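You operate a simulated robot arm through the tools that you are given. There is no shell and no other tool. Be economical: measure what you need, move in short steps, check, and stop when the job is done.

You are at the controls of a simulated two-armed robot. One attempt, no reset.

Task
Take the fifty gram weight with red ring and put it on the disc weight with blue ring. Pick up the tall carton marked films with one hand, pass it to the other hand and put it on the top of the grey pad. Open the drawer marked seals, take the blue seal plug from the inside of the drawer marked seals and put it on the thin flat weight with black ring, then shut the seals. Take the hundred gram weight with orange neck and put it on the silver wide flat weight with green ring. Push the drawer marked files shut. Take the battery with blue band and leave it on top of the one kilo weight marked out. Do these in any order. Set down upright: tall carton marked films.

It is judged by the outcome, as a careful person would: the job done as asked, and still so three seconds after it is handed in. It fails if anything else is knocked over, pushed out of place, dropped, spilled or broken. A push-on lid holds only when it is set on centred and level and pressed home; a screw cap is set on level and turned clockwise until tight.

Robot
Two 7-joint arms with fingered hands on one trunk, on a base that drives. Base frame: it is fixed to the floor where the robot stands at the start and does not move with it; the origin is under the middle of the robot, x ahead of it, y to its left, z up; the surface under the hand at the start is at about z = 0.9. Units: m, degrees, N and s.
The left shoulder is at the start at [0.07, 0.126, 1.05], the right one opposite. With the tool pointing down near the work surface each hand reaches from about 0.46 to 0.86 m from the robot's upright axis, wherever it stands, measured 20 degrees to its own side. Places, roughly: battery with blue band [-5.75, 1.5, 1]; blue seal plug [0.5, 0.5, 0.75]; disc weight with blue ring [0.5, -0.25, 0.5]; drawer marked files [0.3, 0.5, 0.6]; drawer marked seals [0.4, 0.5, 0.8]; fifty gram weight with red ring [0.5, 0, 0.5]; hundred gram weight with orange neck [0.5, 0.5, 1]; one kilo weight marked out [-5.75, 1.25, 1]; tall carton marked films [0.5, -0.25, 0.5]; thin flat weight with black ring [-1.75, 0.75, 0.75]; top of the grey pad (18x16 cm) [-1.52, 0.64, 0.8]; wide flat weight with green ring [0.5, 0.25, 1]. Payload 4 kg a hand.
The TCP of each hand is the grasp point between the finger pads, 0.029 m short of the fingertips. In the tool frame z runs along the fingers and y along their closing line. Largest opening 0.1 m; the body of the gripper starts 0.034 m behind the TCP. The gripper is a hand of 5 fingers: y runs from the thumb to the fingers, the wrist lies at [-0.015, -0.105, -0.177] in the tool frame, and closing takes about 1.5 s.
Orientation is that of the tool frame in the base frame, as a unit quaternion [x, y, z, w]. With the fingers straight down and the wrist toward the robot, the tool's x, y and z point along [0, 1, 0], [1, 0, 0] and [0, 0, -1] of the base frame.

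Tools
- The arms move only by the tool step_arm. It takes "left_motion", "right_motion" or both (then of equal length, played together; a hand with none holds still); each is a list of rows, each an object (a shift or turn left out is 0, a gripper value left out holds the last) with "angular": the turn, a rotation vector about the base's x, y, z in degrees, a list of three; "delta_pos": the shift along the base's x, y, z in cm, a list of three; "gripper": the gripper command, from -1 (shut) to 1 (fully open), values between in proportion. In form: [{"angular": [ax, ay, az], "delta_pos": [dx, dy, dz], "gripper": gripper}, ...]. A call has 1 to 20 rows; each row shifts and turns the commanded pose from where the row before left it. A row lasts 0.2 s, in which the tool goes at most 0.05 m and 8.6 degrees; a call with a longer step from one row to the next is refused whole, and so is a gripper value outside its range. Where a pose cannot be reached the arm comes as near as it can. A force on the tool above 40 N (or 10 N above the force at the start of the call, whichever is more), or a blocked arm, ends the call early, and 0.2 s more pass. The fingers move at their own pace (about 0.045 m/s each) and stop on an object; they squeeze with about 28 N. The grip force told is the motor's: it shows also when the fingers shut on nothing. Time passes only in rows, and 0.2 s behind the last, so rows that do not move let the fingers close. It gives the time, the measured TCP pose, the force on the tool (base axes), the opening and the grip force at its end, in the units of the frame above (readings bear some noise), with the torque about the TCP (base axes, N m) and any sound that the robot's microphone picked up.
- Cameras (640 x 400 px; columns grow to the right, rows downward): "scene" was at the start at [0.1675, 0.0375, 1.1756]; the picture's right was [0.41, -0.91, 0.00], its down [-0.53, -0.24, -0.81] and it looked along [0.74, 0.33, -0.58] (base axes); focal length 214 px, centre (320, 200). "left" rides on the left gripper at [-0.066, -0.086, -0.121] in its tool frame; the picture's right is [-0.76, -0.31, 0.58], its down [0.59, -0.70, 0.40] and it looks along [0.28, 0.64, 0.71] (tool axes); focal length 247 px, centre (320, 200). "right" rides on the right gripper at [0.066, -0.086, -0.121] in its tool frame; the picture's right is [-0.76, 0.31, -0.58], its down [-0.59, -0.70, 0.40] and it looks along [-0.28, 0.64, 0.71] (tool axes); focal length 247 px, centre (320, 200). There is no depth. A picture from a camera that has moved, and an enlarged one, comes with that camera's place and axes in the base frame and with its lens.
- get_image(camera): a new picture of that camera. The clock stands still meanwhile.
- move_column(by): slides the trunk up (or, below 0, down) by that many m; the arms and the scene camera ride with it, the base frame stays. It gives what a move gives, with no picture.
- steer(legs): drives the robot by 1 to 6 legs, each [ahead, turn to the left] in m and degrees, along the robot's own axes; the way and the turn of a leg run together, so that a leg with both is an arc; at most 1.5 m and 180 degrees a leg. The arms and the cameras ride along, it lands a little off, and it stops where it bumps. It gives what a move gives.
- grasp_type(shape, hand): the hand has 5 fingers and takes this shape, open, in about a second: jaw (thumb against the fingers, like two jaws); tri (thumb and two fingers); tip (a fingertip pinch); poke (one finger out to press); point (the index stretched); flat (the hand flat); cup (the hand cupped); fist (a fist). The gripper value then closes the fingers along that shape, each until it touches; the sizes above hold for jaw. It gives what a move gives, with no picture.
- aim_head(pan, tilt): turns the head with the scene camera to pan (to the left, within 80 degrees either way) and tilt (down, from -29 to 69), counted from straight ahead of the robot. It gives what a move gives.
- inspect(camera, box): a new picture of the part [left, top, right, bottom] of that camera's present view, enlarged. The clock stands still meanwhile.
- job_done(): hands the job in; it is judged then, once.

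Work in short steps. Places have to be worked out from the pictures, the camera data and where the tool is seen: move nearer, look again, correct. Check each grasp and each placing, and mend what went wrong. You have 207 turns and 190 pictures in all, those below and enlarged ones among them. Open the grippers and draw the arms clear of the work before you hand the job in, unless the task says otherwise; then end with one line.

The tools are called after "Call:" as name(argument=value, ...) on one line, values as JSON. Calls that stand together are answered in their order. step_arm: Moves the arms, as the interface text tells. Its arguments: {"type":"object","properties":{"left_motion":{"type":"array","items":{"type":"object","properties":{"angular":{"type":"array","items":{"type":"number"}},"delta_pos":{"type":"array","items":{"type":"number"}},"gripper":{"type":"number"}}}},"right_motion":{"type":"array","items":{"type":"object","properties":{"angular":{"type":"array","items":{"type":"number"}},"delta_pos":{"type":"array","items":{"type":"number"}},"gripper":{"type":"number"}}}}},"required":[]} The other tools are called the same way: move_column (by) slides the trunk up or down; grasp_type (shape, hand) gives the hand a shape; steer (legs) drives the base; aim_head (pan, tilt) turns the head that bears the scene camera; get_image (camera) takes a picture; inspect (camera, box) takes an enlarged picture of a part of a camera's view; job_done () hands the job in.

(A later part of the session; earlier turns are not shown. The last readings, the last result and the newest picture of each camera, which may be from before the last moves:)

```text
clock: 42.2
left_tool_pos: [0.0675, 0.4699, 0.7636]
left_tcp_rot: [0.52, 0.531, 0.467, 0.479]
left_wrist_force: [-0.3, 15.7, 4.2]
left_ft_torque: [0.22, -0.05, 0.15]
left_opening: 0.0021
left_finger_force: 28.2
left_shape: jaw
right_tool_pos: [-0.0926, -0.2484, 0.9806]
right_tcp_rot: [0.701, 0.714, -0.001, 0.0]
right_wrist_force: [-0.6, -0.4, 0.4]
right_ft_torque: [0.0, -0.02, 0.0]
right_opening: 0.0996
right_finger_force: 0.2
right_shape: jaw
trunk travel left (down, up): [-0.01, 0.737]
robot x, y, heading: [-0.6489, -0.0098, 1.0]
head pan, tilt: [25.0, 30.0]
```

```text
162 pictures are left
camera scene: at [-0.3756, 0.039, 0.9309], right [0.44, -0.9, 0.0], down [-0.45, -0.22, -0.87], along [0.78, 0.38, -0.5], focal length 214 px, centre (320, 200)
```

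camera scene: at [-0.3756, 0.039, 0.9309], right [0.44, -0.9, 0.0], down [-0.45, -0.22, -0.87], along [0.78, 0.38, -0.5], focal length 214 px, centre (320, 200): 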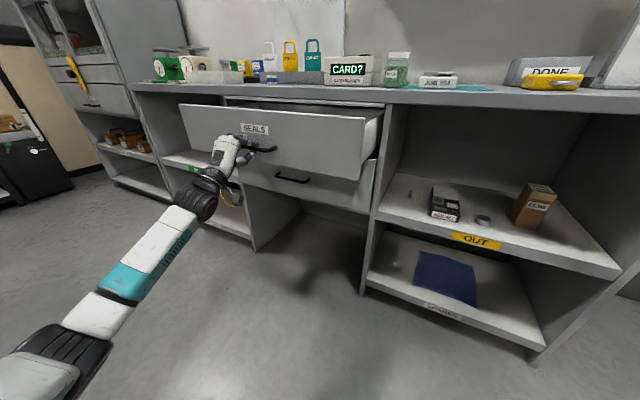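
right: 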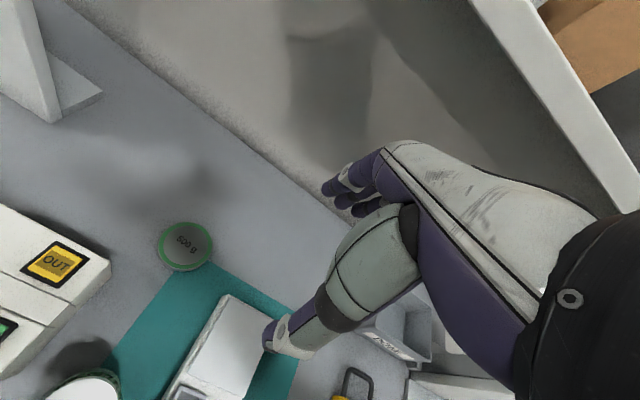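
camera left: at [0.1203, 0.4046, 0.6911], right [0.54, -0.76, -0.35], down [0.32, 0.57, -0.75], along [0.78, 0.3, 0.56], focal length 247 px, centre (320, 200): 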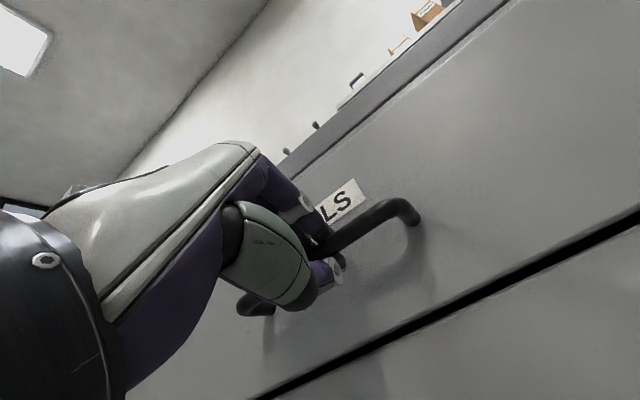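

Drawer is out 18 cm. I release the handle, back off, and raise the trunk to see inside.

Call:
step_arm(left_motion=[{"gripper": 0.2}, {}, {}, {}, {}, {}, {"delta_pos": [-3, 0, 0]}, {"delta_pos": [-4, 0, 0]}, {"delta_pos": [-3, 0, 0]}, {}])

Call:
move_column(by=0.35)

Call:
aim_head(pan=35, tilt=42)

Call:
get_image(camera="scene")

```text
clock: 44.4
left_tool_pos: [-0.0288, 0.4713, 0.7609]
left_tcp_rot: [0.521, 0.531, 0.467, 0.478]
left_wrist_force: [-0.1, -0.8, -1.4]
left_ft_torque: [0.02, -0.02, -0.03]
left_opening: 0.0598
left_finger_force: 0.1
left_shape: jaw
right_tool_pos: [-0.09, -0.2497, 0.9796]
right_tcp_rot: [0.701, 0.713, -0.001, -0.001]
right_wrist_force: [0.8, 0.1, -0.2]
right_ft_torque: [0.0, 0.07, 0.01]
right_opening: 0.1
right_finger_force: 0.0
right_shape: jaw
trunk travel left (down, up): [-0.01, 0.737]
robot x, y, heading: [-0.6444, -0.0094, 0.8]
head pan, tilt: [25.0, 30.0]
```

```text
clock: 47.8
left_tool_pos: [-0.0317, 0.4702, 1.1133]
left_tcp_rot: [0.521, 0.531, 0.467, 0.477]
left_wrist_force: [-0.1, 0.9, -0.1]
left_ft_torque: [0.05, 0.03, -0.02]
left_opening: 0.0597
left_finger_force: 0.1
left_shape: jaw
right_tool_pos: [-0.0916, -0.2505, 1.3299]
right_tcp_rot: [0.7, 0.714, 0.0, -0.001]
right_wrist_force: [0.0, 0.5, -0.3]
right_ft_torque: [-0.04, 0.0, 0.01]
right_opening: 0.1001
right_finger_force: 0.1
right_shape: jaw
trunk travel left (down, up): [-0.36, 0.387]
robot x, y, heading: [-0.6458, -0.0042, 1.4]
head pan, tilt: [25.0, 30.0]
```

```text
clock: 48.6
left_tool_pos: [-0.0325, 0.4703, 1.1127]
left_tcp_rot: [0.52, 0.531, 0.468, 0.477]
left_wrist_force: [-0.2, 0.1, -0.1]
left_ft_torque: [-0.03, 0.02, 0.05]
left_opening: 0.06
left_finger_force: 0.0
left_shape: jaw
right_tool_pos: [-0.0913, -0.2499, 1.3293]
right_tcp_rot: [0.701, 0.713, 0.0, -0.001]
right_wrist_force: [-0.6, -0.2, -0.4]
right_ft_torque: [0.01, -0.01, 0.07]
right_opening: 0.0998
right_finger_force: 0.0
right_shape: jaw
trunk travel left (down, up): [-0.36, 0.387]
robot x, y, heading: [-0.6476, -0.0076, 1.1]
head pan, tilt: [35.0, 42.0]
```

```text
161 pictures are left
camera scene: at [-0.5225, 0.0449, 1.2789], right [0.59, -0.81, 0.0], down [-0.54, -0.39, -0.74], along [0.6, 0.44, -0.67], focal length 214 px, centre (320, 200)
```

scene: 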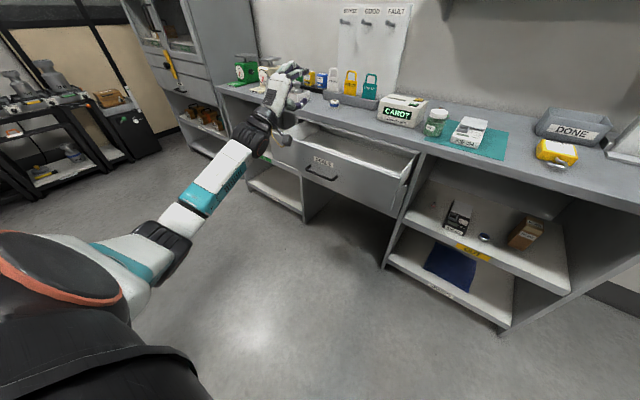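

The hand blocks part of the drawer. I turn the left hand to point down above the drawer and use its camera.

Call:
step_arm(left_motion=[{"angular": [0, 8.4, 0], "delta_pos": [1.2, 0, 0]}, {"angular": [0, 8.4, 0], "delta_pos": [1.2, 0, 0]}, {"angular": [0, 8.4, 0], "delta_pos": [1.2, 0, 0]}, {"angular": [0, 8.4, 0], "delta_pos": [1.2, 0, 0]}, {"angular": [0, 8.4, 0], "delta_pos": [1.2, 0, 0]}, {"angular": [0, 8.4, 0], "delta_pos": [1.2, 0, 0]}, {"angular": [0, 8.4, 0], "delta_pos": [1.2, 0, 0]}, {"angular": [0, 8.4, 0], "delta_pos": [1.2, 0, 0]}, {"angular": [0, 8.4, 0], "delta_pos": [1.2, 0, 0]}, {"angular": [0, 8.4, 0], "delta_pos": [1.2, 0, 0]}, {}])

Call:
get_image(camera="left")

Call:
get_image(camera="scene")

```text
clock: 51.0
left_tool_pos: [0.0736, 0.462, 1.109]
left_tcp_rot: [0.701, 0.713, 0.0, 0.0]
left_wrist_force: [0.0, 0.2, 0.1]
left_ft_torque: [0.02, 0.0, 0.05]
left_opening: 0.0601
left_finger_force: 0.0
left_shape: jaw
left hand out of reach, approached as far as the arm can: row 10
right_tool_pos: [-0.0929, -0.2492, 1.3303]
right_tcp_rot: [0.7, 0.714, 0.0, 0.0]
right_wrist_force: [-0.3, 1.0, -0.2]
right_ft_torque: [-0.04, -0.01, 0.03]
right_opening: 0.0999
right_finger_force: 0.0
right_shape: jaw
trunk travel left (down, up): [-0.36, 0.387]
robot x, y, heading: [-0.6484, -0.0047, 1.4]
head pan, tilt: [35.0, 42.0]
```

```text
160 pictures are left
camera left: at [-0.0094, 0.3939, 1.2305], right [-0.29, -0.76, -0.58], down [-0.72, 0.57, -0.4], along [0.63, 0.3, -0.71], focal length 247 px, centre (320, 200)
```

left: 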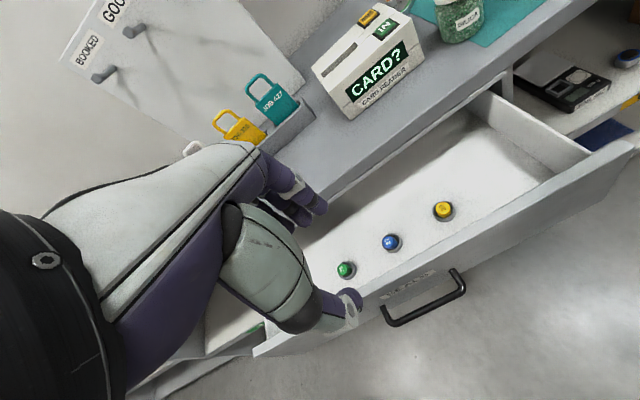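

```text
159 pictures are left
camera scene: at [-0.5229, 0.0454, 1.2789], right [0.59, -0.81, 0.0], down [-0.54, -0.4, -0.74], along [0.6, 0.44, -0.67], focal length 214 px, centre (320, 200)
```

scene: 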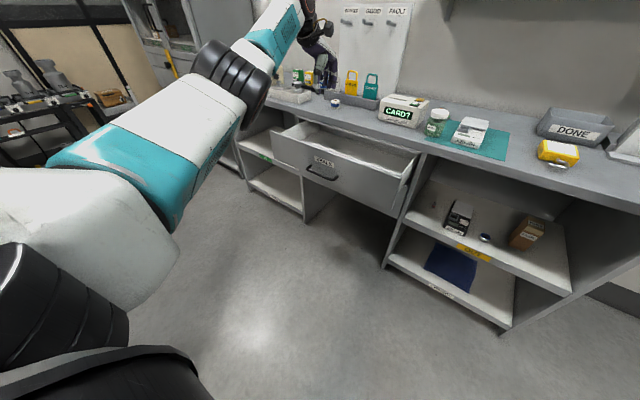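

The blue plug is at about (0.208, 0.484, 0.75), between green and yellow ones 12 cm to each side. I drive in 0.2 m, keeping the hand back, and lower the trunk.

Call:
step_arm(left_motion=[{"delta_pos": [-4, 0, 0]}, {"delta_pos": [-4, 0, 0]}, {}])

Call:
steer(legs=[[0.2, -1]])

Call:
move_column(by=-0.12)

Call:
get_image(camera="left")

```text
clock: 51.8
left_tool_pos: [-0.0072, 0.4563, 1.1065]
left_tcp_rot: [0.7, 0.714, -0.001, 0.0]
left_wrist_force: [-0.4, -0.2, -0.5]
left_ft_torque: [0.01, 0.02, -0.01]
left_opening: 0.0599
left_finger_force: 0.1
left_shape: jaw
right_tool_pos: [-0.0929, -0.2507, 1.3301]
right_tcp_rot: [0.701, 0.713, 0.0, 0.0]
right_wrist_force: [0.7, -0.6, 0.3]
right_ft_torque: [-0.05, 0.01, 0.01]
right_opening: 0.0999
right_finger_force: 0.0
right_shape: jaw
trunk travel left (down, up): [-0.36, 0.387]
robot x, y, heading: [-0.6464, -0.0087, 0.8]
head pan, tilt: [35.0, 42.0]
```

```text
clock: 53.4
left_tool_pos: [0.2049, 0.4474, 1.1054]
left_tcp_rot: [0.707, 0.707, -0.001, 0.0]
left_wrist_force: [-0.1, 0.6, 0.1]
left_ft_torque: [-0.02, 0.02, 0.02]
left_opening: 0.06
left_finger_force: 0.0
left_shape: jaw
right_tool_pos: [0.1035, -0.2593, 1.3292]
right_tcp_rot: [0.707, 0.707, 0.0, -0.001]
right_wrist_force: [0.1, -0.5, -0.9]
right_ft_torque: [-0.03, 0.01, 0.02]
right_opening: 0.0998
right_finger_force: 0.0
right_shape: jaw
trunk travel left (down, up): [-0.36, 0.387]
robot x, y, heading: [-0.4487, -0.0051, 0.0]
head pan, tilt: [35.0, 42.0]
```

```text
clock: 54.9
left_tool_pos: [0.202, 0.4475, 0.9869]
left_tcp_rot: [0.707, 0.707, 0.0, 0.0]
left_wrist_force: [-0.7, -0.1, -0.2]
left_ft_torque: [-0.05, 0.02, 0.03]
left_opening: 0.0601
left_finger_force: 0.0
left_shape: jaw
right_tool_pos: [0.1016, -0.258, 1.211]
right_tcp_rot: [0.708, 0.706, 0.0, 0.0]
right_wrist_force: [-0.7, 0.3, -0.3]
right_ft_torque: [0.01, -0.04, 0.0]
right_opening: 0.0995
right_finger_force: 0.1
right_shape: jaw
trunk travel left (down, up): [-0.24, 0.507]
robot x, y, heading: [-0.4438, -0.0052, -0.2]
head pan, tilt: [35.0, 42.0]
```

```text
158 pictures are left
camera left: at [0.1167, 0.3815, 1.108], right [-0.31, -0.76, -0.58], down [-0.7, 0.59, -0.4], along [0.64, 0.28, -0.71], focal length 247 px, centre (320, 200)
```

left: 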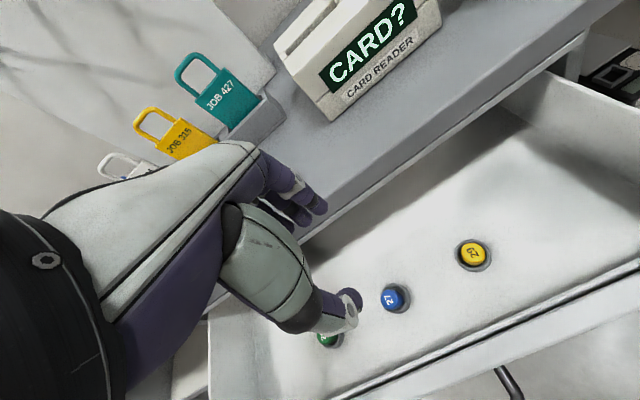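

The plug's top is at about (0.216, 0.487, 0.735). I move above it and part way down.

Call:
step_arm(left_motion=[{"delta_pos": [0.7, 2, 0]}, {"delta_pos": [0.7, 2, 0]}, {"delta_pos": [0, 0, -4]}, {"delta_pos": [0, 0, -4]}, {"delta_pos": [0, 0, -4]}, {"delta_pos": [0, 0, -4]}, {}])

Call:
get_image(camera="left")

Call:
get_image(camera="scene")

```text
clock: 56.5
left_tool_pos: [0.2159, 0.4888, 0.8263]
left_tcp_rot: [0.707, 0.707, -0.001, 0.001]
left_wrist_force: [0.9, 0.1, -0.3]
left_ft_torque: [0.01, 0.0, 0.01]
left_opening: 0.06
left_finger_force: 0.0
left_shape: jaw
right_tool_pos: [0.1024, -0.2586, 1.2099]
right_tcp_rot: [0.708, 0.706, -0.002, -0.001]
right_wrist_force: [0.4, -0.6, 0.0]
right_ft_torque: [-0.02, 0.02, -0.01]
right_opening: 0.0998
right_finger_force: 0.1
right_shape: jaw
trunk travel left (down, up): [-0.24, 0.507]
robot x, y, heading: [-0.4507, -0.0059, 0.0]
head pan, tilt: [35.0, 42.0]
```

```text
157 pictures are left
camera left: at [0.1326, 0.4225, 0.9467], right [-0.31, -0.76, -0.58], down [-0.7, 0.59, -0.4], along [0.64, 0.28, -0.71], focal length 247 px, centre (320, 200)
```

left: 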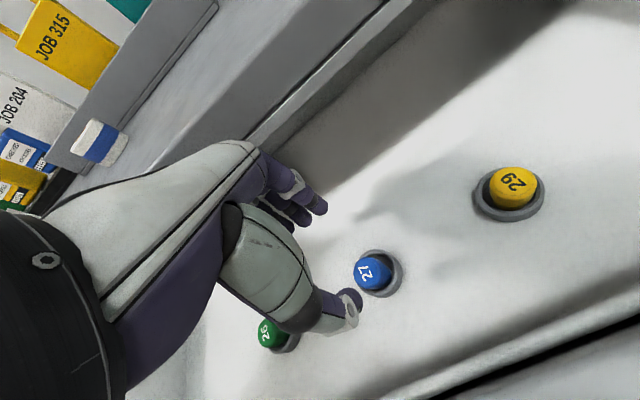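

```text
156 pictures are left
camera scene: at [-0.2885, 0.0442, 1.1558], right [0.57, -0.82, 0.0], down [-0.55, -0.38, -0.74], along [0.61, 0.43, -0.67], focal length 214 px, centre (320, 200)
```

scene: 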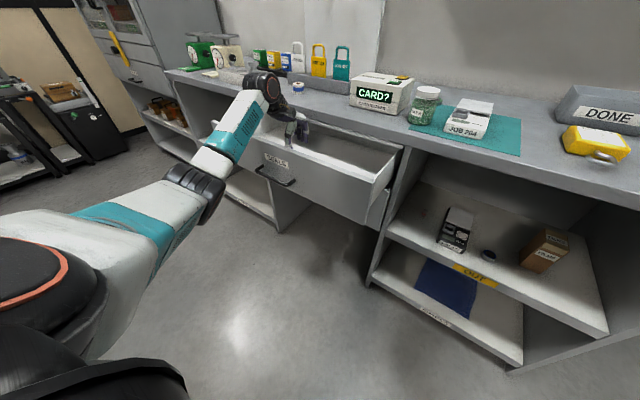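

I zoom in on the plug to see its form.

Call:
inspect(camera="left", box=[300, 220, 428, 300])

Call:
inspect(camera="left", box=[450, 150, 578, 230])

```text
5.00 times, centred on (364, 260) of left
camera zoom: at [0.1326, 0.4225, 0.9467], right [-0.31, -0.76, -0.58], down [-0.7, 0.59, -0.4], along [0.64, 0.28, -0.71], focal length 1235 px, centre (100, -100)
```

zoom: 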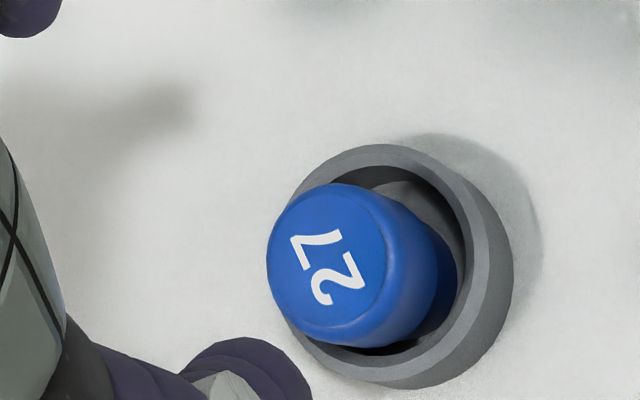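

```text
5.00 times, centred on (514, 190) of left
camera zoom: at [0.1326, 0.4225, 0.9467], right [-0.31, -0.76, -0.58], down [-0.7, 0.59, -0.4], along [0.64, 0.28, -0.71], focal length 1235 px, centre (-650, 250)
```

zoom: 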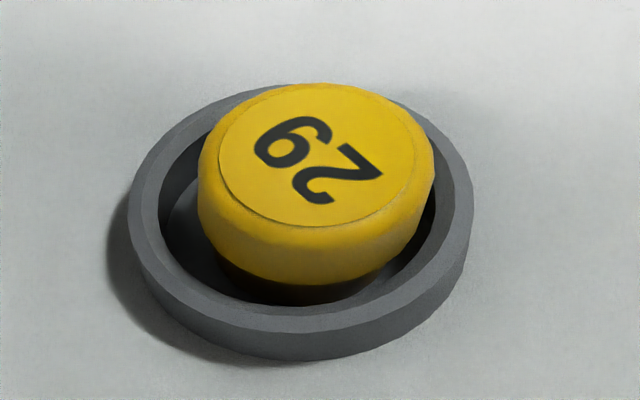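

The plug stands loose in a grey ring; I must pinch it above the ring. I lower to just above it and look again.

Call:
step_arm(left_motion=[{"delta_pos": [-0.3, -0.2, -1.5]}, {"delta_pos": [0, 0, -1.5]}, {}])

Call:
inspect(camera="left", box=[240, 160, 432, 280])

```text
clock: 57.3
left_tool_pos: [0.212, 0.4846, 0.7962]
left_tcp_rot: [0.707, 0.707, -0.001, 0.0]
left_wrist_force: [-1.4, 0.2, -0.8]
left_ft_torque: [0.02, 0.0, 0.02]
left_opening: 0.0601
left_finger_force: 0.1
left_shape: jaw
right_tool_pos: [0.1016, -0.2585, 1.2099]
right_tcp_rot: [0.708, 0.706, -0.001, -0.001]
right_wrist_force: [0.5, -0.2, -0.3]
right_ft_torque: [-0.01, 0.0, 0.02]
right_opening: 0.1001
right_finger_force: 0.1
right_shape: jaw
trunk travel left (down, up): [-0.24, 0.507]
robot x, y, heading: [-0.4493, -0.0075, -0.4]
head pan, tilt: [35.0, 42.0]
```

```text
3.33 times, centred on (336, 220) of left
camera zoom: at [0.1276, 0.42, 0.9182], right [-0.31, -0.76, -0.58], down [-0.7, 0.59, -0.4], along [0.64, 0.28, -0.71], focal length 823 px, centre (267, 133)
```

zoom: 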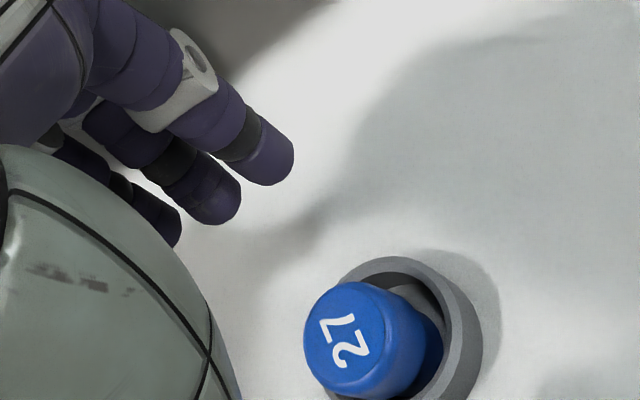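

Plug top is at z≈0.76, ring rim ≈0.736, centre (0.209, 0.484). I lower so that tips reach z≈0.74 and close.

Call:
step_arm(left_motion=[{"delta_pos": [-0.3, 0, -1.4]}, {"delta_pos": [0, 0, -1.3]}, {}])

Call:
step_arm(left_motion=[{"gripper": -1}, {}, {}, {}, {}, {}, {}])

Call:
inspect(camera="left", box=[240, 160, 432, 280])

```text
clock: 58.1
left_tool_pos: [0.2089, 0.4861, 0.7683]
left_tcp_rot: [0.707, 0.707, -0.001, 0.0]
left_wrist_force: [0.0, -0.9, -0.3]
left_ft_torque: [-0.01, -0.02, 0.01]
left_opening: 0.0599
left_finger_force: 0.0
left_shape: jaw
right_tool_pos: [0.1011, -0.26, 1.2098]
right_tcp_rot: [0.708, 0.707, -0.001, 0.0]
right_wrist_force: [-0.7, 0.0, 0.0]
right_ft_torque: [0.0, 0.01, 0.0]
right_opening: 0.0997
right_finger_force: 0.0
right_shape: jaw
trunk travel left (down, up): [-0.24, 0.507]
robot x, y, heading: [-0.4489, -0.003, 0.1]
head pan, tilt: [35.0, 42.0]
```

```text
clock: 59.7
left_tool_pos: [0.2078, 0.485, 0.7686]
left_tcp_rot: [0.707, 0.707, -0.002, 0.0]
left_wrist_force: [-1.3, -1.0, -0.1]
left_ft_torque: [-0.02, -0.01, 0.0]
left_opening: 0.0169
left_finger_force: 28.2
left_shape: jaw
right_tool_pos: [0.1034, -0.2591, 1.2093]
right_tcp_rot: [0.708, 0.706, -0.001, -0.001]
right_wrist_force: [-0.8, 0.3, 0.0]
right_ft_torque: [-0.02, 0.03, -0.02]
right_opening: 0.0998
right_finger_force: 0.1
right_shape: jaw
trunk travel left (down, up): [-0.24, 0.507]
robot x, y, heading: [-0.4435, -0.0076, -0.0]
head pan, tilt: [35.0, 42.0]
```

```text
3.33 times, centred on (336, 220) of left
camera zoom: at [0.1245, 0.4201, 0.8899], right [-0.31, -0.76, -0.58], down [-0.7, 0.59, -0.4], along [0.64, 0.28, -0.71], focal length 823 px, centre (267, 133)
```

zoom: 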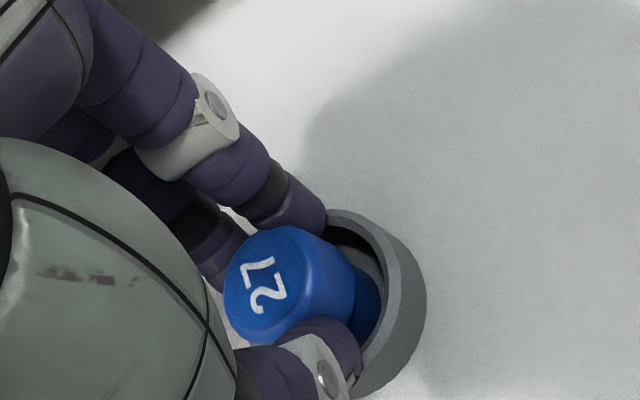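

Plug gripped. I lift it straight up.

Call:
step_arm(left_motion=[{"delta_pos": [0, 0, 1]}, {"delta_pos": [0, 0, 2]}, {"delta_pos": [0, 0, 3]}, {"delta_pos": [0, 0, 4]}, {"delta_pos": [0, 0, 4]}, {"delta_pos": [0, 0, 4]}, {}])

Call:
get_image(camera="left")

```text
clock: 61.3
left_tool_pos: [0.2128, 0.4863, 0.9505]
left_tcp_rot: [0.707, 0.708, -0.001, 0.001]
left_wrist_force: [0.9, 0.2, -0.1]
left_ft_torque: [0.0, -0.02, 0.0]
left_opening: 0.0167
left_finger_force: 27.9
left_shape: jaw
right_tool_pos: [0.102, -0.259, 1.209]
right_tcp_rot: [0.708, 0.706, -0.001, -0.001]
right_wrist_force: [-0.8, 0.0, 0.0]
right_ft_torque: [0.0, -0.03, 0.0]
right_opening: 0.0996
right_finger_force: 0.3
right_shape: jaw
trunk travel left (down, up): [-0.24, 0.507]
robot x, y, heading: [-0.4501, -0.0033, -0.0]
head pan, tilt: [35.0, 42.0]
```

```text
151 pictures are left
camera left: at [0.1281, 0.4212, 1.0702], right [-0.31, -0.76, -0.58], down [-0.7, 0.59, -0.4], along [0.64, 0.28, -0.71], focal length 247 px, centre (320, 200)
```

left: 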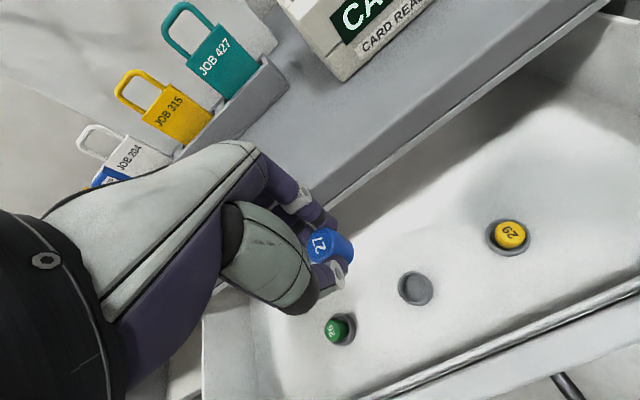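

Plug lifted cleanly. I back off 0.12 m and bring the right hand, fingers forward, in front of the seals drawer to shut it.

Call:
steer(legs=[[-0.12, 0]])

Call:
step_arm(right_motion=[{"angular": [0, -7.5, 0], "delta_pos": [0, 2, -4.2], "gripper": -1}, {"angular": [0, -7.5, 0], "delta_pos": [0, 2, -4.2]}, {"angular": [0, -7.5, 0], "delta_pos": [0, 2, -4.2]}, {"angular": [0, -7.5, 0], "delta_pos": [0, 2, -4.2]}, {"angular": [0, -7.5, 0], "delta_pos": [0, 2, -4.2]}, {"angular": [0, -7.5, 0], "delta_pos": [0, 3, -3.5]}, {"angular": [0, -7.5, 0], "delta_pos": [0, 3, -3.5]}, {"angular": [0, -7.5, 0], "delta_pos": [0, 3, -3.5]}, {"delta_pos": [0, 4, -3]}, {"delta_pos": [0, 4, -3]}, {"delta_pos": [0, 4, -3]}, {"delta_pos": [0, 4, -1]}, {"delta_pos": [0, 4, 0]}, {"delta_pos": [0, 4, 0]}, {}])

Call:
aim_head(pan=25, tilt=42)

Call:
get_image(camera="scene")

```text
clock: 62.5
left_tool_pos: [0.0905, 0.4849, 0.9501]
left_tcp_rot: [0.708, 0.706, -0.001, 0.001]
left_wrist_force: [0.5, -0.4, 1.1]
left_ft_torque: [0.02, 0.0, -0.01]
left_opening: 0.0168
left_finger_force: 28.0
left_shape: jaw
right_tool_pos: [-0.0212, -0.2597, 1.2107]
right_tcp_rot: [0.708, 0.706, 0.0, 0.0]
right_wrist_force: [-0.6, 0.6, 0.0]
right_ft_torque: [-0.01, 0.0, -0.01]
right_opening: 0.0998
right_finger_force: 0.0
right_shape: jaw
trunk travel left (down, up): [-0.24, 0.507]
robot x, y, heading: [-0.5707, -0.0052, -0.3]
head pan, tilt: [35.0, 42.0]
```

```text
clock: 65.4
left_tool_pos: [0.0925, 0.4854, 0.9499]
left_tcp_rot: [0.708, 0.706, 0.0, 0.001]
left_wrist_force: [1.0, -0.4, 0.2]
left_ft_torque: [-0.01, 0.0, 0.01]
left_opening: 0.0169
left_finger_force: 28.5
left_shape: jaw
right_tool_pos: [-0.0231, 0.0929, 0.7337]
right_tcp_rot: [0.583, 0.641, 0.297, 0.401]
right_wrist_force: [-0.4, -0.4, 0.4]
right_ft_torque: [0.0, 0.0, -0.01]
right_opening: 0.0
right_finger_force: 28.0
right_shape: jaw
trunk travel left (down, up): [-0.24, 0.507]
robot x, y, heading: [-0.5688, -0.007, -0.1]
head pan, tilt: [35.0, 42.0]
stopped in row 14 (right hand): the arm was blocked; the commanded pose is now the measured one
```

```text
clock: 66.1
left_tool_pos: [0.0922, 0.4853, 0.9499]
left_tcp_rot: [0.708, 0.706, -0.001, 0.0]
left_wrist_force: [0.0, -0.1, 0.3]
left_ft_torque: [0.02, 0.05, -0.03]
left_opening: 0.0168
left_finger_force: 28.1
left_shape: jaw
right_tool_pos: [-0.0242, 0.0932, 0.733]
right_tcp_rot: [0.583, 0.641, 0.297, 0.401]
right_wrist_force: [-0.9, 0.0, -0.4]
right_ft_torque: [0.02, 0.01, 0.02]
right_opening: 0.0002
right_finger_force: 28.2
right_shape: jaw
trunk travel left (down, up): [-0.24, 0.507]
robot x, y, heading: [-0.5716, -0.0057, -0.2]
head pan, tilt: [25.0, 42.0]
```

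```text
150 pictures are left
camera scene: at [-0.4031, 0.0317, 1.1558], right [0.42, -0.91, 0.0], down [-0.61, -0.28, -0.74], along [0.67, 0.31, -0.67], focal length 214 px, centre (320, 200)
```

scene: 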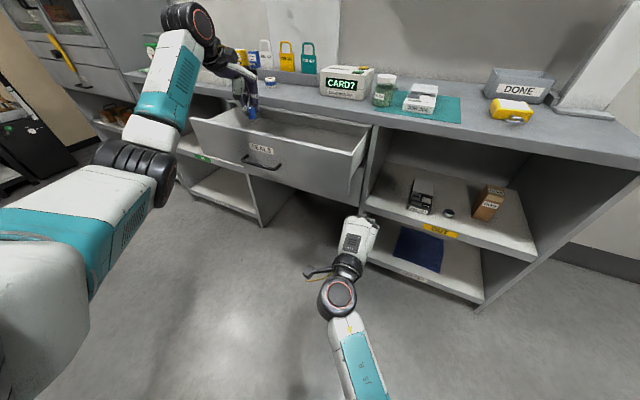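

The right arm is near its limit there. I turn the base 15° left to bring the right hand in front of the drawer.

Call:
steer(legs=[[0, 16]])

Call:
step_arm(right_motion=[{"delta_pos": [0, 0, 3]}, {"delta_pos": [0, 0, 3]}, {}])

Call:
get_image(camera="scene")

```text
clock: 67.5
left_tool_pos: [-0.07, 0.6501, 0.9491]
left_tcp_rot: [0.603, 0.798, -0.001, 0.0]
left_wrist_force: [-0.4, -0.2, -0.2]
left_ft_torque: [0.01, -0.01, 0.02]
left_opening: 0.0168
left_finger_force: 27.5
left_shape: jaw
right_tool_pos: [-0.0722, 0.2393, 0.7324]
right_tcp_rot: [0.488, 0.717, 0.35, 0.355]
right_wrist_force: [0.8, 0.3, 0.4]
right_ft_torque: [0.01, -0.01, 0.0]
right_opening: 0.0002
right_finger_force: 28.7
right_shape: jaw
trunk travel left (down, up): [-0.24, 0.507]
robot x, y, heading: [-0.5658, -0.0017, 16.2]
head pan, tilt: [25.0, 42.0]
```

```text
clock: 68.5
left_tool_pos: [-0.0695, 0.65, 0.9502]
left_tcp_rot: [0.603, 0.798, 0.0, 0.0]
left_wrist_force: [0.1, 0.5, -0.5]
left_ft_torque: [-0.05, 0.0, -0.02]
left_opening: 0.017
left_finger_force: 27.3
left_shape: jaw
right_tool_pos: [-0.0621, 0.222, 0.7757]
right_tcp_rot: [0.47, 0.722, 0.332, 0.384]
right_wrist_force: [-0.2, 0.3, -0.5]
right_ft_torque: [-0.03, -0.01, -0.01]
right_opening: 0.0001
right_finger_force: 27.7
right_shape: jaw
trunk travel left (down, up): [-0.24, 0.507]
robot x, y, heading: [-0.5677, -0.0025, 15.8]
head pan, tilt: [25.0, 42.0]
stopped in row 3 (right hand): the arm was blocked; the commanded pose is now the measured one
```

```text
149 pictures are left
camera scene: at [-0.4192, 0.0761, 1.1558], right [0.66, -0.75, 0.0], down [-0.51, -0.44, -0.74], along [0.56, 0.49, -0.67], focal length 214 px, centre (320, 200)
```

scene: 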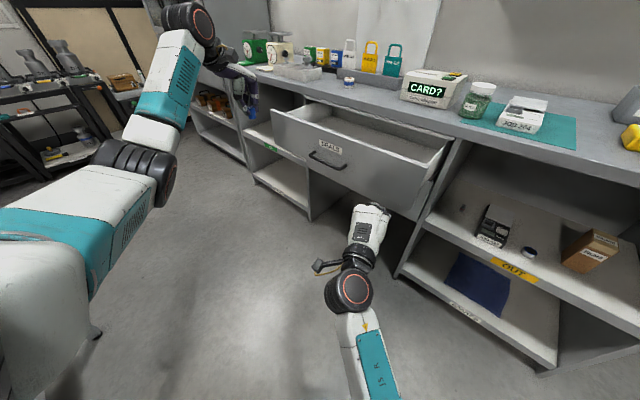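

The hand now faces the drawer front. I push in +x.

Call:
step_arm(right_motion=[{"delta_pos": [3, 0, 0]}, {"delta_pos": [3, 0, 0]}, {"delta_pos": [3, 0, 0]}, {"delta_pos": [3, 0, 0]}, {"delta_pos": [3, 0, 0]}, {"delta_pos": [3, 0, 0]}, {"delta_pos": [3, 0, 0]}, {"delta_pos": [3, 0, 0]}, {"delta_pos": [2, 0, 0]}, {"delta_pos": [2, 0, 0]}, {"delta_pos": [2, 0, 0]}, {"delta_pos": [1, 0, 0]}, {"delta_pos": [1, 0, 0]}, {"delta_pos": [1, 0, 0]}, {"delta_pos": [1, 0, 0]}, {}])

Call:
get_image(camera="scene")

```text
clock: 71.9
left_tool_pos: [-0.0712, 0.6503, 0.9502]
left_tcp_rot: [0.603, 0.798, 0.0, 0.0]
left_wrist_force: [0.5, -0.5, -1.4]
left_ft_torque: [0.01, 0.03, 0.02]
left_opening: 0.0168
left_finger_force: 28.2
left_shape: jaw
right_tool_pos: [0.2649, 0.2197, 0.7806]
right_tcp_rot: [0.471, 0.723, 0.332, 0.382]
right_wrist_force: [-7.3, 1.5, -1.0]
right_ft_torque: [0.06, 0.09, -0.05]
right_opening: 0.0
right_finger_force: 28.5
right_shape: jaw
right hand out of reach, approached as far as the arm can: row 14, 15
trunk travel left (down, up): [-0.24, 0.507]
robot x, y, heading: [-0.5684, -0.0025, 16.1]
head pan, tilt: [25.0, 42.0]
```

```text
148 pictures are left
camera scene: at [-0.4196, 0.0764, 1.1558], right [0.66, -0.75, 0.0], down [-0.51, -0.44, -0.74], along [0.56, 0.49, -0.67], focal length 214 px, centre (320, 200)
```

scene: 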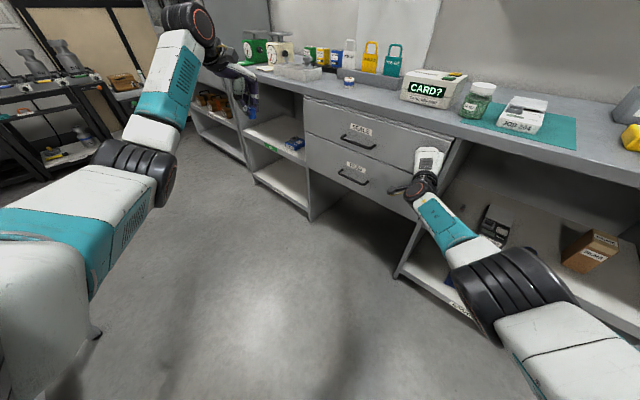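

It looks nearly shut; I zoom to check flushness.

Call:
inspect(camera="scene", box=[290, 80, 450, 180])

```text
4.00 times, centred on (370, 130) of scene
camera zoom: at [-0.4196, 0.0764, 1.1558], right [0.66, -0.75, 0.0], down [-0.51, -0.44, -0.74], along [0.56, 0.49, -0.67], focal length 858 px, centre (120, 480)
```

zoom: 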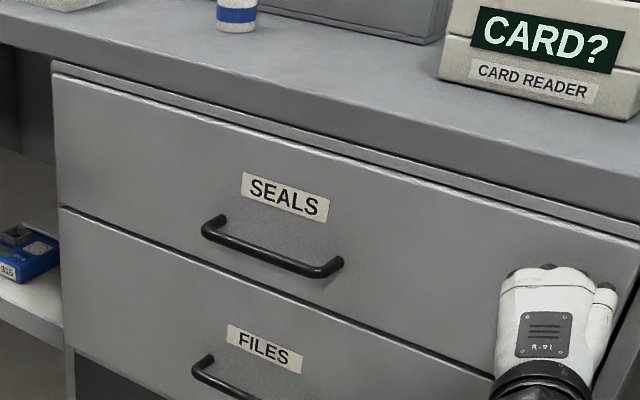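

I give one small extra push by driving 2 cm to be sure, then check the force.

Call:
steer(legs=[[0.025, 0]])

Call:
inspect(camera="scene", box=[290, 80, 450, 180])

```text
clock: 72.7
left_tool_pos: [-0.0674, 0.6519, 0.9505]
left_tcp_rot: [0.602, 0.799, -0.001, 0.001]
left_wrist_force: [-0.2, 0.3, -0.5]
left_ft_torque: [0.04, -0.02, 0.01]
left_opening: 0.0166
left_finger_force: 27.8
left_shape: jaw
right_tool_pos: [0.2664, 0.2264, 0.7794]
right_tcp_rot: [0.468, 0.725, 0.333, 0.38]
right_wrist_force: [-7.6, -1.8, 2.0]
right_ft_torque: [-0.06, 0.06, -0.08]
right_opening: 0.0001
right_finger_force: 28.0
right_shape: jaw
trunk travel left (down, up): [-0.24, 0.507]
robot x, y, heading: [-0.5685, -0.0005, 16.0]
head pan, tilt: [25.0, 42.0]
stopped in leg 1: the force on the tool passed its limit at 61 N (the readings are from after the stop); the commanded pose is now the measured one
```

```text
4.00 times, centred on (370, 130) of scene
camera zoom: at [-0.4146, 0.0777, 1.1559], right [0.66, -0.75, 0.0], down [-0.5, -0.44, -0.74], along [0.56, 0.49, -0.67], focal length 858 px, centre (120, 480)
```

zoom: 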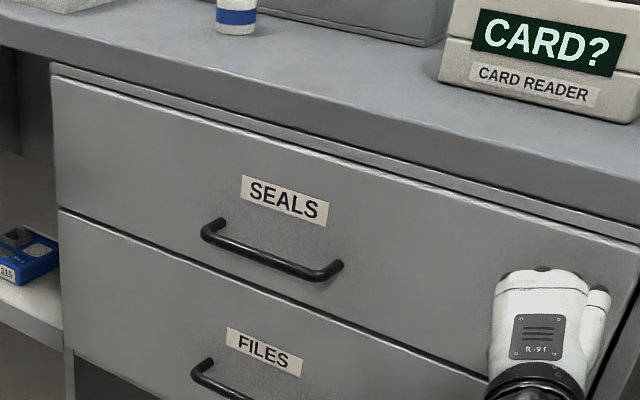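

Seals is firmly shut. I retract the right hand, square up the base, and lower the trunk for the shelf work, raising the left hand with the plug.

Call:
step_arm(right_motion=[{"delta_pos": [-4, 0, 0]}, {"delta_pos": [-4, 0, 0]}, {"delta_pos": [-4, 0, 0]}, {"delta_pos": [-4, 0, 0]}, {"delta_pos": [-4, 0, 0]}, {"delta_pos": [-4, 0, 0]}, {"delta_pos": [-3, 0, 0]}, {}])

Call:
steer(legs=[[0, -16]])

Call:
step_arm(right_motion=[{"angular": [7, 0, 0], "delta_pos": [0, -4, 0]}, {"angular": [6.9, 0, 0], "delta_pos": [0, -4, 0]}, {"angular": [0, 7.5, 0], "delta_pos": [0, -4, 0]}, {"angular": [0, 7.5, 0], "delta_pos": [0, 0, 0]}, {"angular": [0, 7.5, 0], "delta_pos": [0, 0, 0]}, {"angular": [0, 7.5, 0], "delta_pos": [0, 0, 0]}, {}], left_motion=[{"delta_pos": [0, 0, 4]}, {"delta_pos": [0, 0, 4]}, {"delta_pos": [0, 0, 4]}, {"delta_pos": [0, 0, 4]}, {"delta_pos": [0, 0, 4]}, {"delta_pos": [0, 0, 4]}, {}])

Call:
move_column(by=-0.24)

```text
clock: 74.5
left_tool_pos: [-0.0659, 0.6516, 0.9484]
left_tcp_rot: [0.602, 0.799, -0.001, 0.0]
left_wrist_force: [-0.4, -0.8, -0.8]
left_ft_torque: [0.02, 0.02, 0.0]
left_opening: 0.0168
left_finger_force: 27.9
left_shape: jaw
right_tool_pos: [0.0031, 0.2243, 0.7862]
right_tcp_rot: [0.465, 0.719, 0.338, 0.391]
right_wrist_force: [-0.1, -0.8, -0.1]
right_ft_torque: [0.01, -0.01, -0.02]
right_opening: 0.0
right_finger_force: 28.4
right_shape: jaw
trunk travel left (down, up): [-0.24, 0.507]
robot x, y, heading: [-0.5628, -0.0025, 16.1]
head pan, tilt: [25.0, 42.0]
```

```text
clock: 75.8
left_tool_pos: [0.0927, 0.4946, 0.9487]
left_tcp_rot: [0.704, 0.71, -0.002, 0.0]
left_wrist_force: [0.9, 0.0, -0.1]
left_ft_torque: [0.02, -0.01, -0.02]
left_opening: 0.0166
left_finger_force: 28.2
left_shape: jaw
right_tool_pos: [0.0425, 0.0635, 0.7823]
right_tcp_rot: [0.558, 0.652, 0.279, 0.431]
right_wrist_force: [0.2, 0.0, -0.2]
right_ft_torque: [0.01, 0.01, 0.02]
right_opening: 0.0
right_finger_force: 28.0
right_shape: jaw
trunk travel left (down, up): [-0.24, 0.507]
robot x, y, heading: [-0.5627, -0.0013, 0.5]
head pan, tilt: [25.0, 42.0]
```

```text
clock: 77.4
left_tool_pos: [0.0942, 0.4944, 1.188]
left_tcp_rot: [0.704, 0.71, -0.001, -0.001]
left_wrist_force: [-0.1, -0.1, -0.5]
left_ft_torque: [-0.02, 0.04, 0.04]
left_opening: 0.0165
left_finger_force: 28.1
left_shape: jaw
right_tool_pos: [0.0421, -0.0542, 0.7828]
right_tcp_rot: [0.677, 0.686, 0.186, 0.189]
right_wrist_force: [0.1, -1.3, 0.1]
right_ft_torque: [0.02, -0.01, 0.0]
right_opening: 0.0
right_finger_force: 28.1
right_shape: jaw
trunk travel left (down, up): [-0.24, 0.507]
robot x, y, heading: [-0.5636, -0.0101, 0.3]
head pan, tilt: [25.0, 42.0]
```

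```text
clock: 79.9
left_tool_pos: [0.092, 0.4925, 0.9498]
left_tcp_rot: [0.704, 0.71, -0.001, 0.0]
left_wrist_force: [0.4, 0.4, -0.6]
left_ft_torque: [0.01, 0.03, 0.01]
left_opening: 0.0168
left_finger_force: 28.3
left_shape: jaw
right_tool_pos: [0.042, -0.0564, 0.5436]
right_tcp_rot: [0.677, 0.686, 0.187, 0.19]
right_wrist_force: [-0.3, -0.8, -0.4]
right_ft_torque: [-0.03, 0.01, 0.02]
right_opening: 0.0
right_finger_force: 27.6
right_shape: jaw
trunk travel left (down, up): [0.0, 0.747]
robot x, y, heading: [-0.5627, -0.0035, 0.7]
head pan, tilt: [25.0, 42.0]
```

Now I tuck the left hand back beside the robot and raise the right hand to z≈0.63 with a half-open grip, then look.

Call:
step_arm(right_motion=[{"delta_pos": [0, 1, 4], "gripper": 0}, {"delta_pos": [0, 1, 4]}, {"delta_pos": [0, 1, 0]}, {}, {}, {}, {}, {}, {}, {}, {}], left_motion=[{"angular": [0, 0, 4], "delta_pos": [-4, 1.2, 0.5]}, {"angular": [0, 0, 4], "delta_pos": [-4, 1.2, 0.5]}, {"angular": [0, 0, 4], "delta_pos": [-4, 1.2, 0.5]}, {"angular": [0, 0, 4], "delta_pos": [-4, 1.2, 0.5]}, {"angular": [0, 0, 4], "delta_pos": [-4, 1.2, 0.5]}, {"angular": [0, 0, 4], "delta_pos": [-4, 1.2, 0.5]}, {"angular": [0, 0, 4], "delta_pos": [-4, 1.2, 0.5]}, {"angular": [0, 0, 4], "delta_pos": [-4, 1.2, 0.5]}, {"angular": [0, 0, 4], "delta_pos": [-4, 1.2, 0.5]}, {"angular": [0, 0, 4], "delta_pos": [-4, 1.2, 0.5]}, {}])

Call:
aim_head(pan=0, tilt=25)

Call:
get_image(camera="scene")

```text
clock: 82.3
left_tool_pos: [-0.1798, 0.6806, 0.8984]
left_tcp_rot: [0.42, 0.908, 0.001, 0.001]
left_wrist_force: [0.1, 0.0, 0.4]
left_ft_torque: [-0.01, -0.03, -0.01]
left_opening: 0.0171
left_finger_force: 28.1
left_shape: jaw
left hand out of reach, approached as far as the arm can: row 5, 6, 7, 8, 9, 10
right_tool_pos: [0.0441, -0.0315, 0.6234]
right_tcp_rot: [0.674, 0.687, 0.181, 0.203]
right_wrist_force: [0.1, -0.5, 0.3]
right_ft_torque: [0.01, 0.02, 0.01]
right_opening: 0.0496
right_finger_force: 0.1
right_shape: jaw
trunk travel left (down, up): [0.0, 0.747]
robot x, y, heading: [-0.5629, -0.0032, 0.3]
head pan, tilt: [25.0, 42.0]
```

```text
clock: 83.2
left_tool_pos: [-0.1793, 0.6799, 0.899]
left_tcp_rot: [0.419, 0.908, 0.0, 0.001]
left_wrist_force: [-0.6, 0.0, -0.7]
left_ft_torque: [0.02, 0.02, -0.02]
left_opening: 0.0168
left_finger_force: 27.9
left_shape: jaw
right_tool_pos: [0.0434, -0.0318, 0.6247]
right_tcp_rot: [0.675, 0.687, 0.18, 0.203]
right_wrist_force: [0.7, -0.4, 0.0]
right_ft_torque: [0.02, 0.04, 0.02]
right_opening: 0.0497
right_finger_force: 0.1
right_shape: jaw
trunk travel left (down, up): [0.0, 0.747]
robot x, y, heading: [-0.5625, -0.0032, 0.5]
head pan, tilt: [0.0, 25.0]
```

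```text
145 pictures are left
camera scene: at [-0.2764, 0.0007, 0.9279], right [0.01, -1.0, 0.0], down [-0.42, 0.0, -0.91], along [0.91, 0.01, -0.42], focal length 214 px, centre (320, 200)
```

scene: 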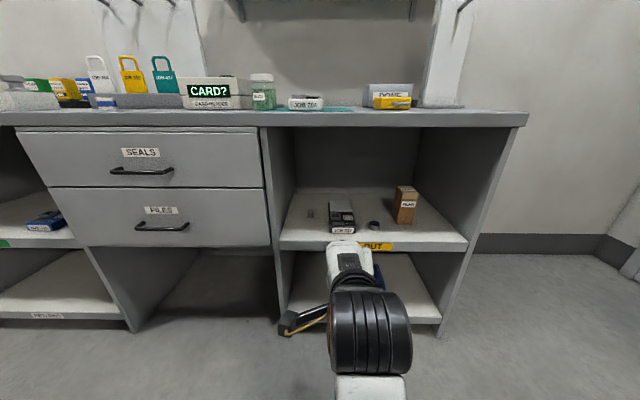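

Both drawers are shut. I drive 0.28 m ahead so that the right hand enters the shelf space above the scale.

Call:
steer(legs=[[0.28, 0]])

Call:
get_image(camera="right")

Call:
aim_head(pan=0, tilt=40)

Call:
get_image(camera="scene")

```text
clock: 85.2
left_tool_pos: [0.0973, 0.6846, 0.8994]
left_tcp_rot: [0.417, 0.909, 0.001, 0.001]
left_wrist_force: [0.1, 0.2, 0.5]
left_ft_torque: [0.02, 0.03, 0.0]
left_opening: 0.0167
left_finger_force: 28.0
left_shape: jaw
right_tool_pos: [0.3244, -0.0261, 0.6229]
right_tcp_rot: [0.672, 0.689, 0.181, 0.202]
right_wrist_force: [1.3, -0.4, 0.0]
right_ft_torque: [0.0, 0.01, 0.0]
right_opening: 0.0501
right_finger_force: 0.2
right_shape: jaw
trunk travel left (down, up): [0.0, 0.747]
robot x, y, heading: [-0.2835, -0.0009, 1.3]
head pan, tilt: [0.0, 25.0]
```

```text
144 pictures are left
camera right: at [0.1874, 0.0389, 0.6793], right [-0.03, -0.73, 0.68], down [-0.38, -0.62, -0.68], along [0.92, -0.28, -0.26], focal length 247 px, centre (320, 200)
```

right: 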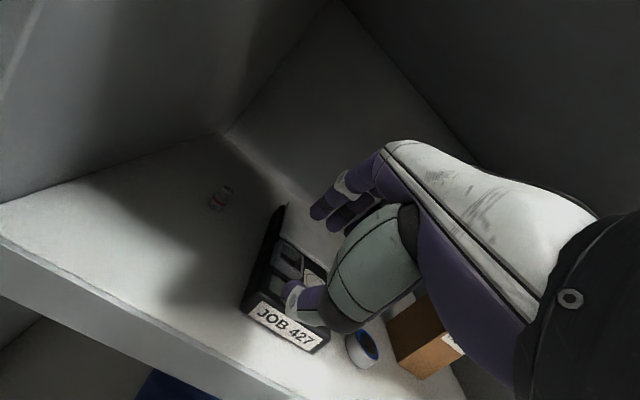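

```text
clock: 85.9
left_tool_pos: [0.0964, 0.685, 0.898]
left_tcp_rot: [0.416, 0.909, 0.0, 0.002]
left_wrist_force: [0.2, -0.3, -0.2]
left_ft_torque: [0.0, -0.01, -0.03]
left_opening: 0.0166
left_finger_force: 28.0
left_shape: jaw
right_tool_pos: [0.3252, -0.0254, 0.6237]
right_tcp_rot: [0.672, 0.689, 0.18, 0.204]
right_wrist_force: [-0.1, -0.8, -0.1]
right_ft_torque: [0.01, -0.03, -0.01]
right_opening: 0.0498
right_finger_force: 0.1
right_shape: jaw
trunk travel left (down, up): [0.0, 0.747]
robot x, y, heading: [-0.2831, 0.0016, 0.7]
head pan, tilt: [0.0, 40.0]
```

```text
143 pictures are left
camera scene: at [-0.0035, 0.0053, 0.9047], right [0.01, -1.0, 0.0], down [-0.64, -0.01, -0.77], along [0.77, 0.01, -0.64], focal length 214 px, centre (320, 200)
```

scene: 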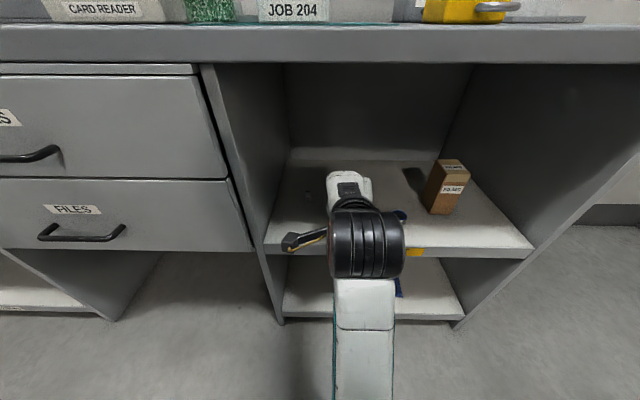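

The red weight's base is at (0.483, 0.045). I move the right hand above it while turning it vertical.

Call:
step_arm(right_motion=[{"angular": [0, 6, 0], "delta_pos": [2.6, 1.8, -0.6]}, {"angular": [0, 6, 0], "delta_pos": [2.6, 1.8, -0.6]}, {"angular": [0, 6, 0], "delta_pos": [2.6, 1.8, -0.6]}, {"angular": [0, 6, 0], "delta_pos": [2.6, 1.0, -0.8]}, {"angular": [0, 6, 0], "delta_pos": [2.6, 0.8, -0.8]}, {"delta_pos": [2.3, 0, -0.6]}, {}])

Call:
get_image(camera="right")

Call:
get_image(camera="scene")

```text
clock: 87.5
left_tool_pos: [0.097, 0.6849, 0.8981]
left_tcp_rot: [0.416, 0.909, 0.0, 0.001]
left_wrist_force: [0.1, 0.1, -0.2]
left_ft_torque: [0.01, -0.04, 0.02]
left_opening: 0.0166
left_finger_force: 28.2
left_shape: jaw
right_tool_pos: [0.4753, 0.0449, 0.5816]
right_tcp_rot: [0.696, 0.718, 0.0, 0.017]
right_wrist_force: [0.2, 0.5, -0.1]
right_ft_torque: [0.0, 0.0, 0.0]
right_opening: 0.0501
right_finger_force: 0.0
right_shape: jaw
trunk travel left (down, up): [0.0, 0.747]
robot x, y, heading: [-0.2836, -0.0004, 0.7]
head pan, tilt: [0.0, 40.0]
```

```text
142 pictures are left
camera right: at [0.3861, 0.1101, 0.6996], right [0.31, -0.73, 0.6], down [-0.68, -0.62, -0.4], along [0.67, -0.28, -0.69], focal length 247 px, centre (320, 200)
```

right: 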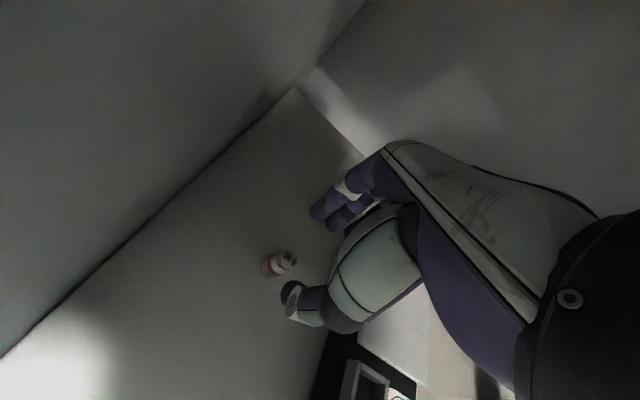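

```text
141 pictures are left
camera scene: at [-0.0035, 0.0053, 0.9046], right [0.01, -1.0, 0.0], down [-0.64, -0.01, -0.77], along [0.77, 0.01, -0.64], focal length 214 px, centre (320, 200)
```

scene: 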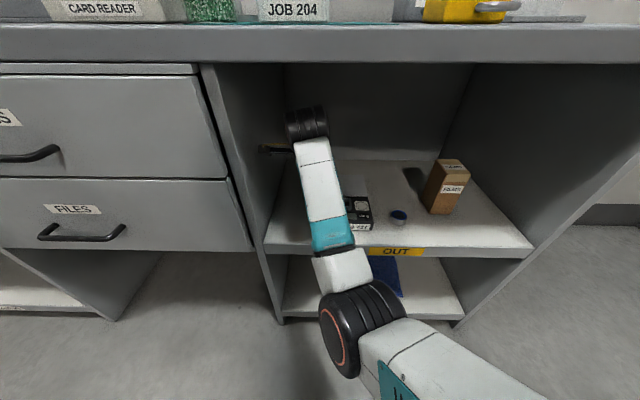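

Weight at (0.477, 0.046), right under the hand. I lower 4.8 cm and close.

Call:
step_arm(right_motion=[{"delta_pos": [0.2, 0.1, -2.4]}, {"delta_pos": [0, 0, -2.3]}, {}, {"gripper": -1}, {}, {}, {}, {}, {}, {}])

Call:
get_image(camera="right")

```text
clock: 89.7
left_tool_pos: [0.097, 0.6856, 0.899]
left_tcp_rot: [0.416, 0.909, 0.0, 0.001]
left_wrist_force: [0.1, -0.2, -0.4]
left_ft_torque: [-0.03, 0.01, -0.01]
left_opening: 0.0166
left_finger_force: 28.1
left_shape: jaw
right_tool_pos: [0.4789, 0.0472, 0.5359]
right_tcp_rot: [0.695, 0.718, 0.001, 0.016]
right_wrist_force: [0.2, 0.3, 1.1]
right_ft_torque: [-0.01, -0.02, -0.01]
right_opening: 0.0092
right_finger_force: 28.3
right_shape: jaw
trunk travel left (down, up): [0.0, 0.747]
robot x, y, heading: [-0.2833, 0.0021, 0.7]
head pan, tilt: [0.0, 40.0]
```

```text
140 pictures are left
camera right: at [0.3878, 0.1117, 0.653], right [0.31, -0.73, 0.6], down [-0.67, -0.62, -0.4], along [0.67, -0.28, -0.69], focal length 247 px, centre (320, 200)
```

right: 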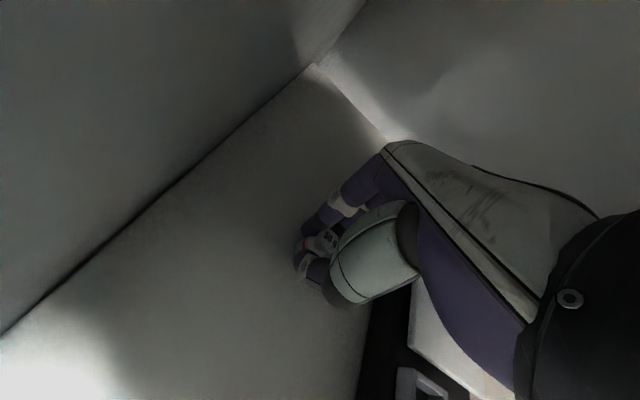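

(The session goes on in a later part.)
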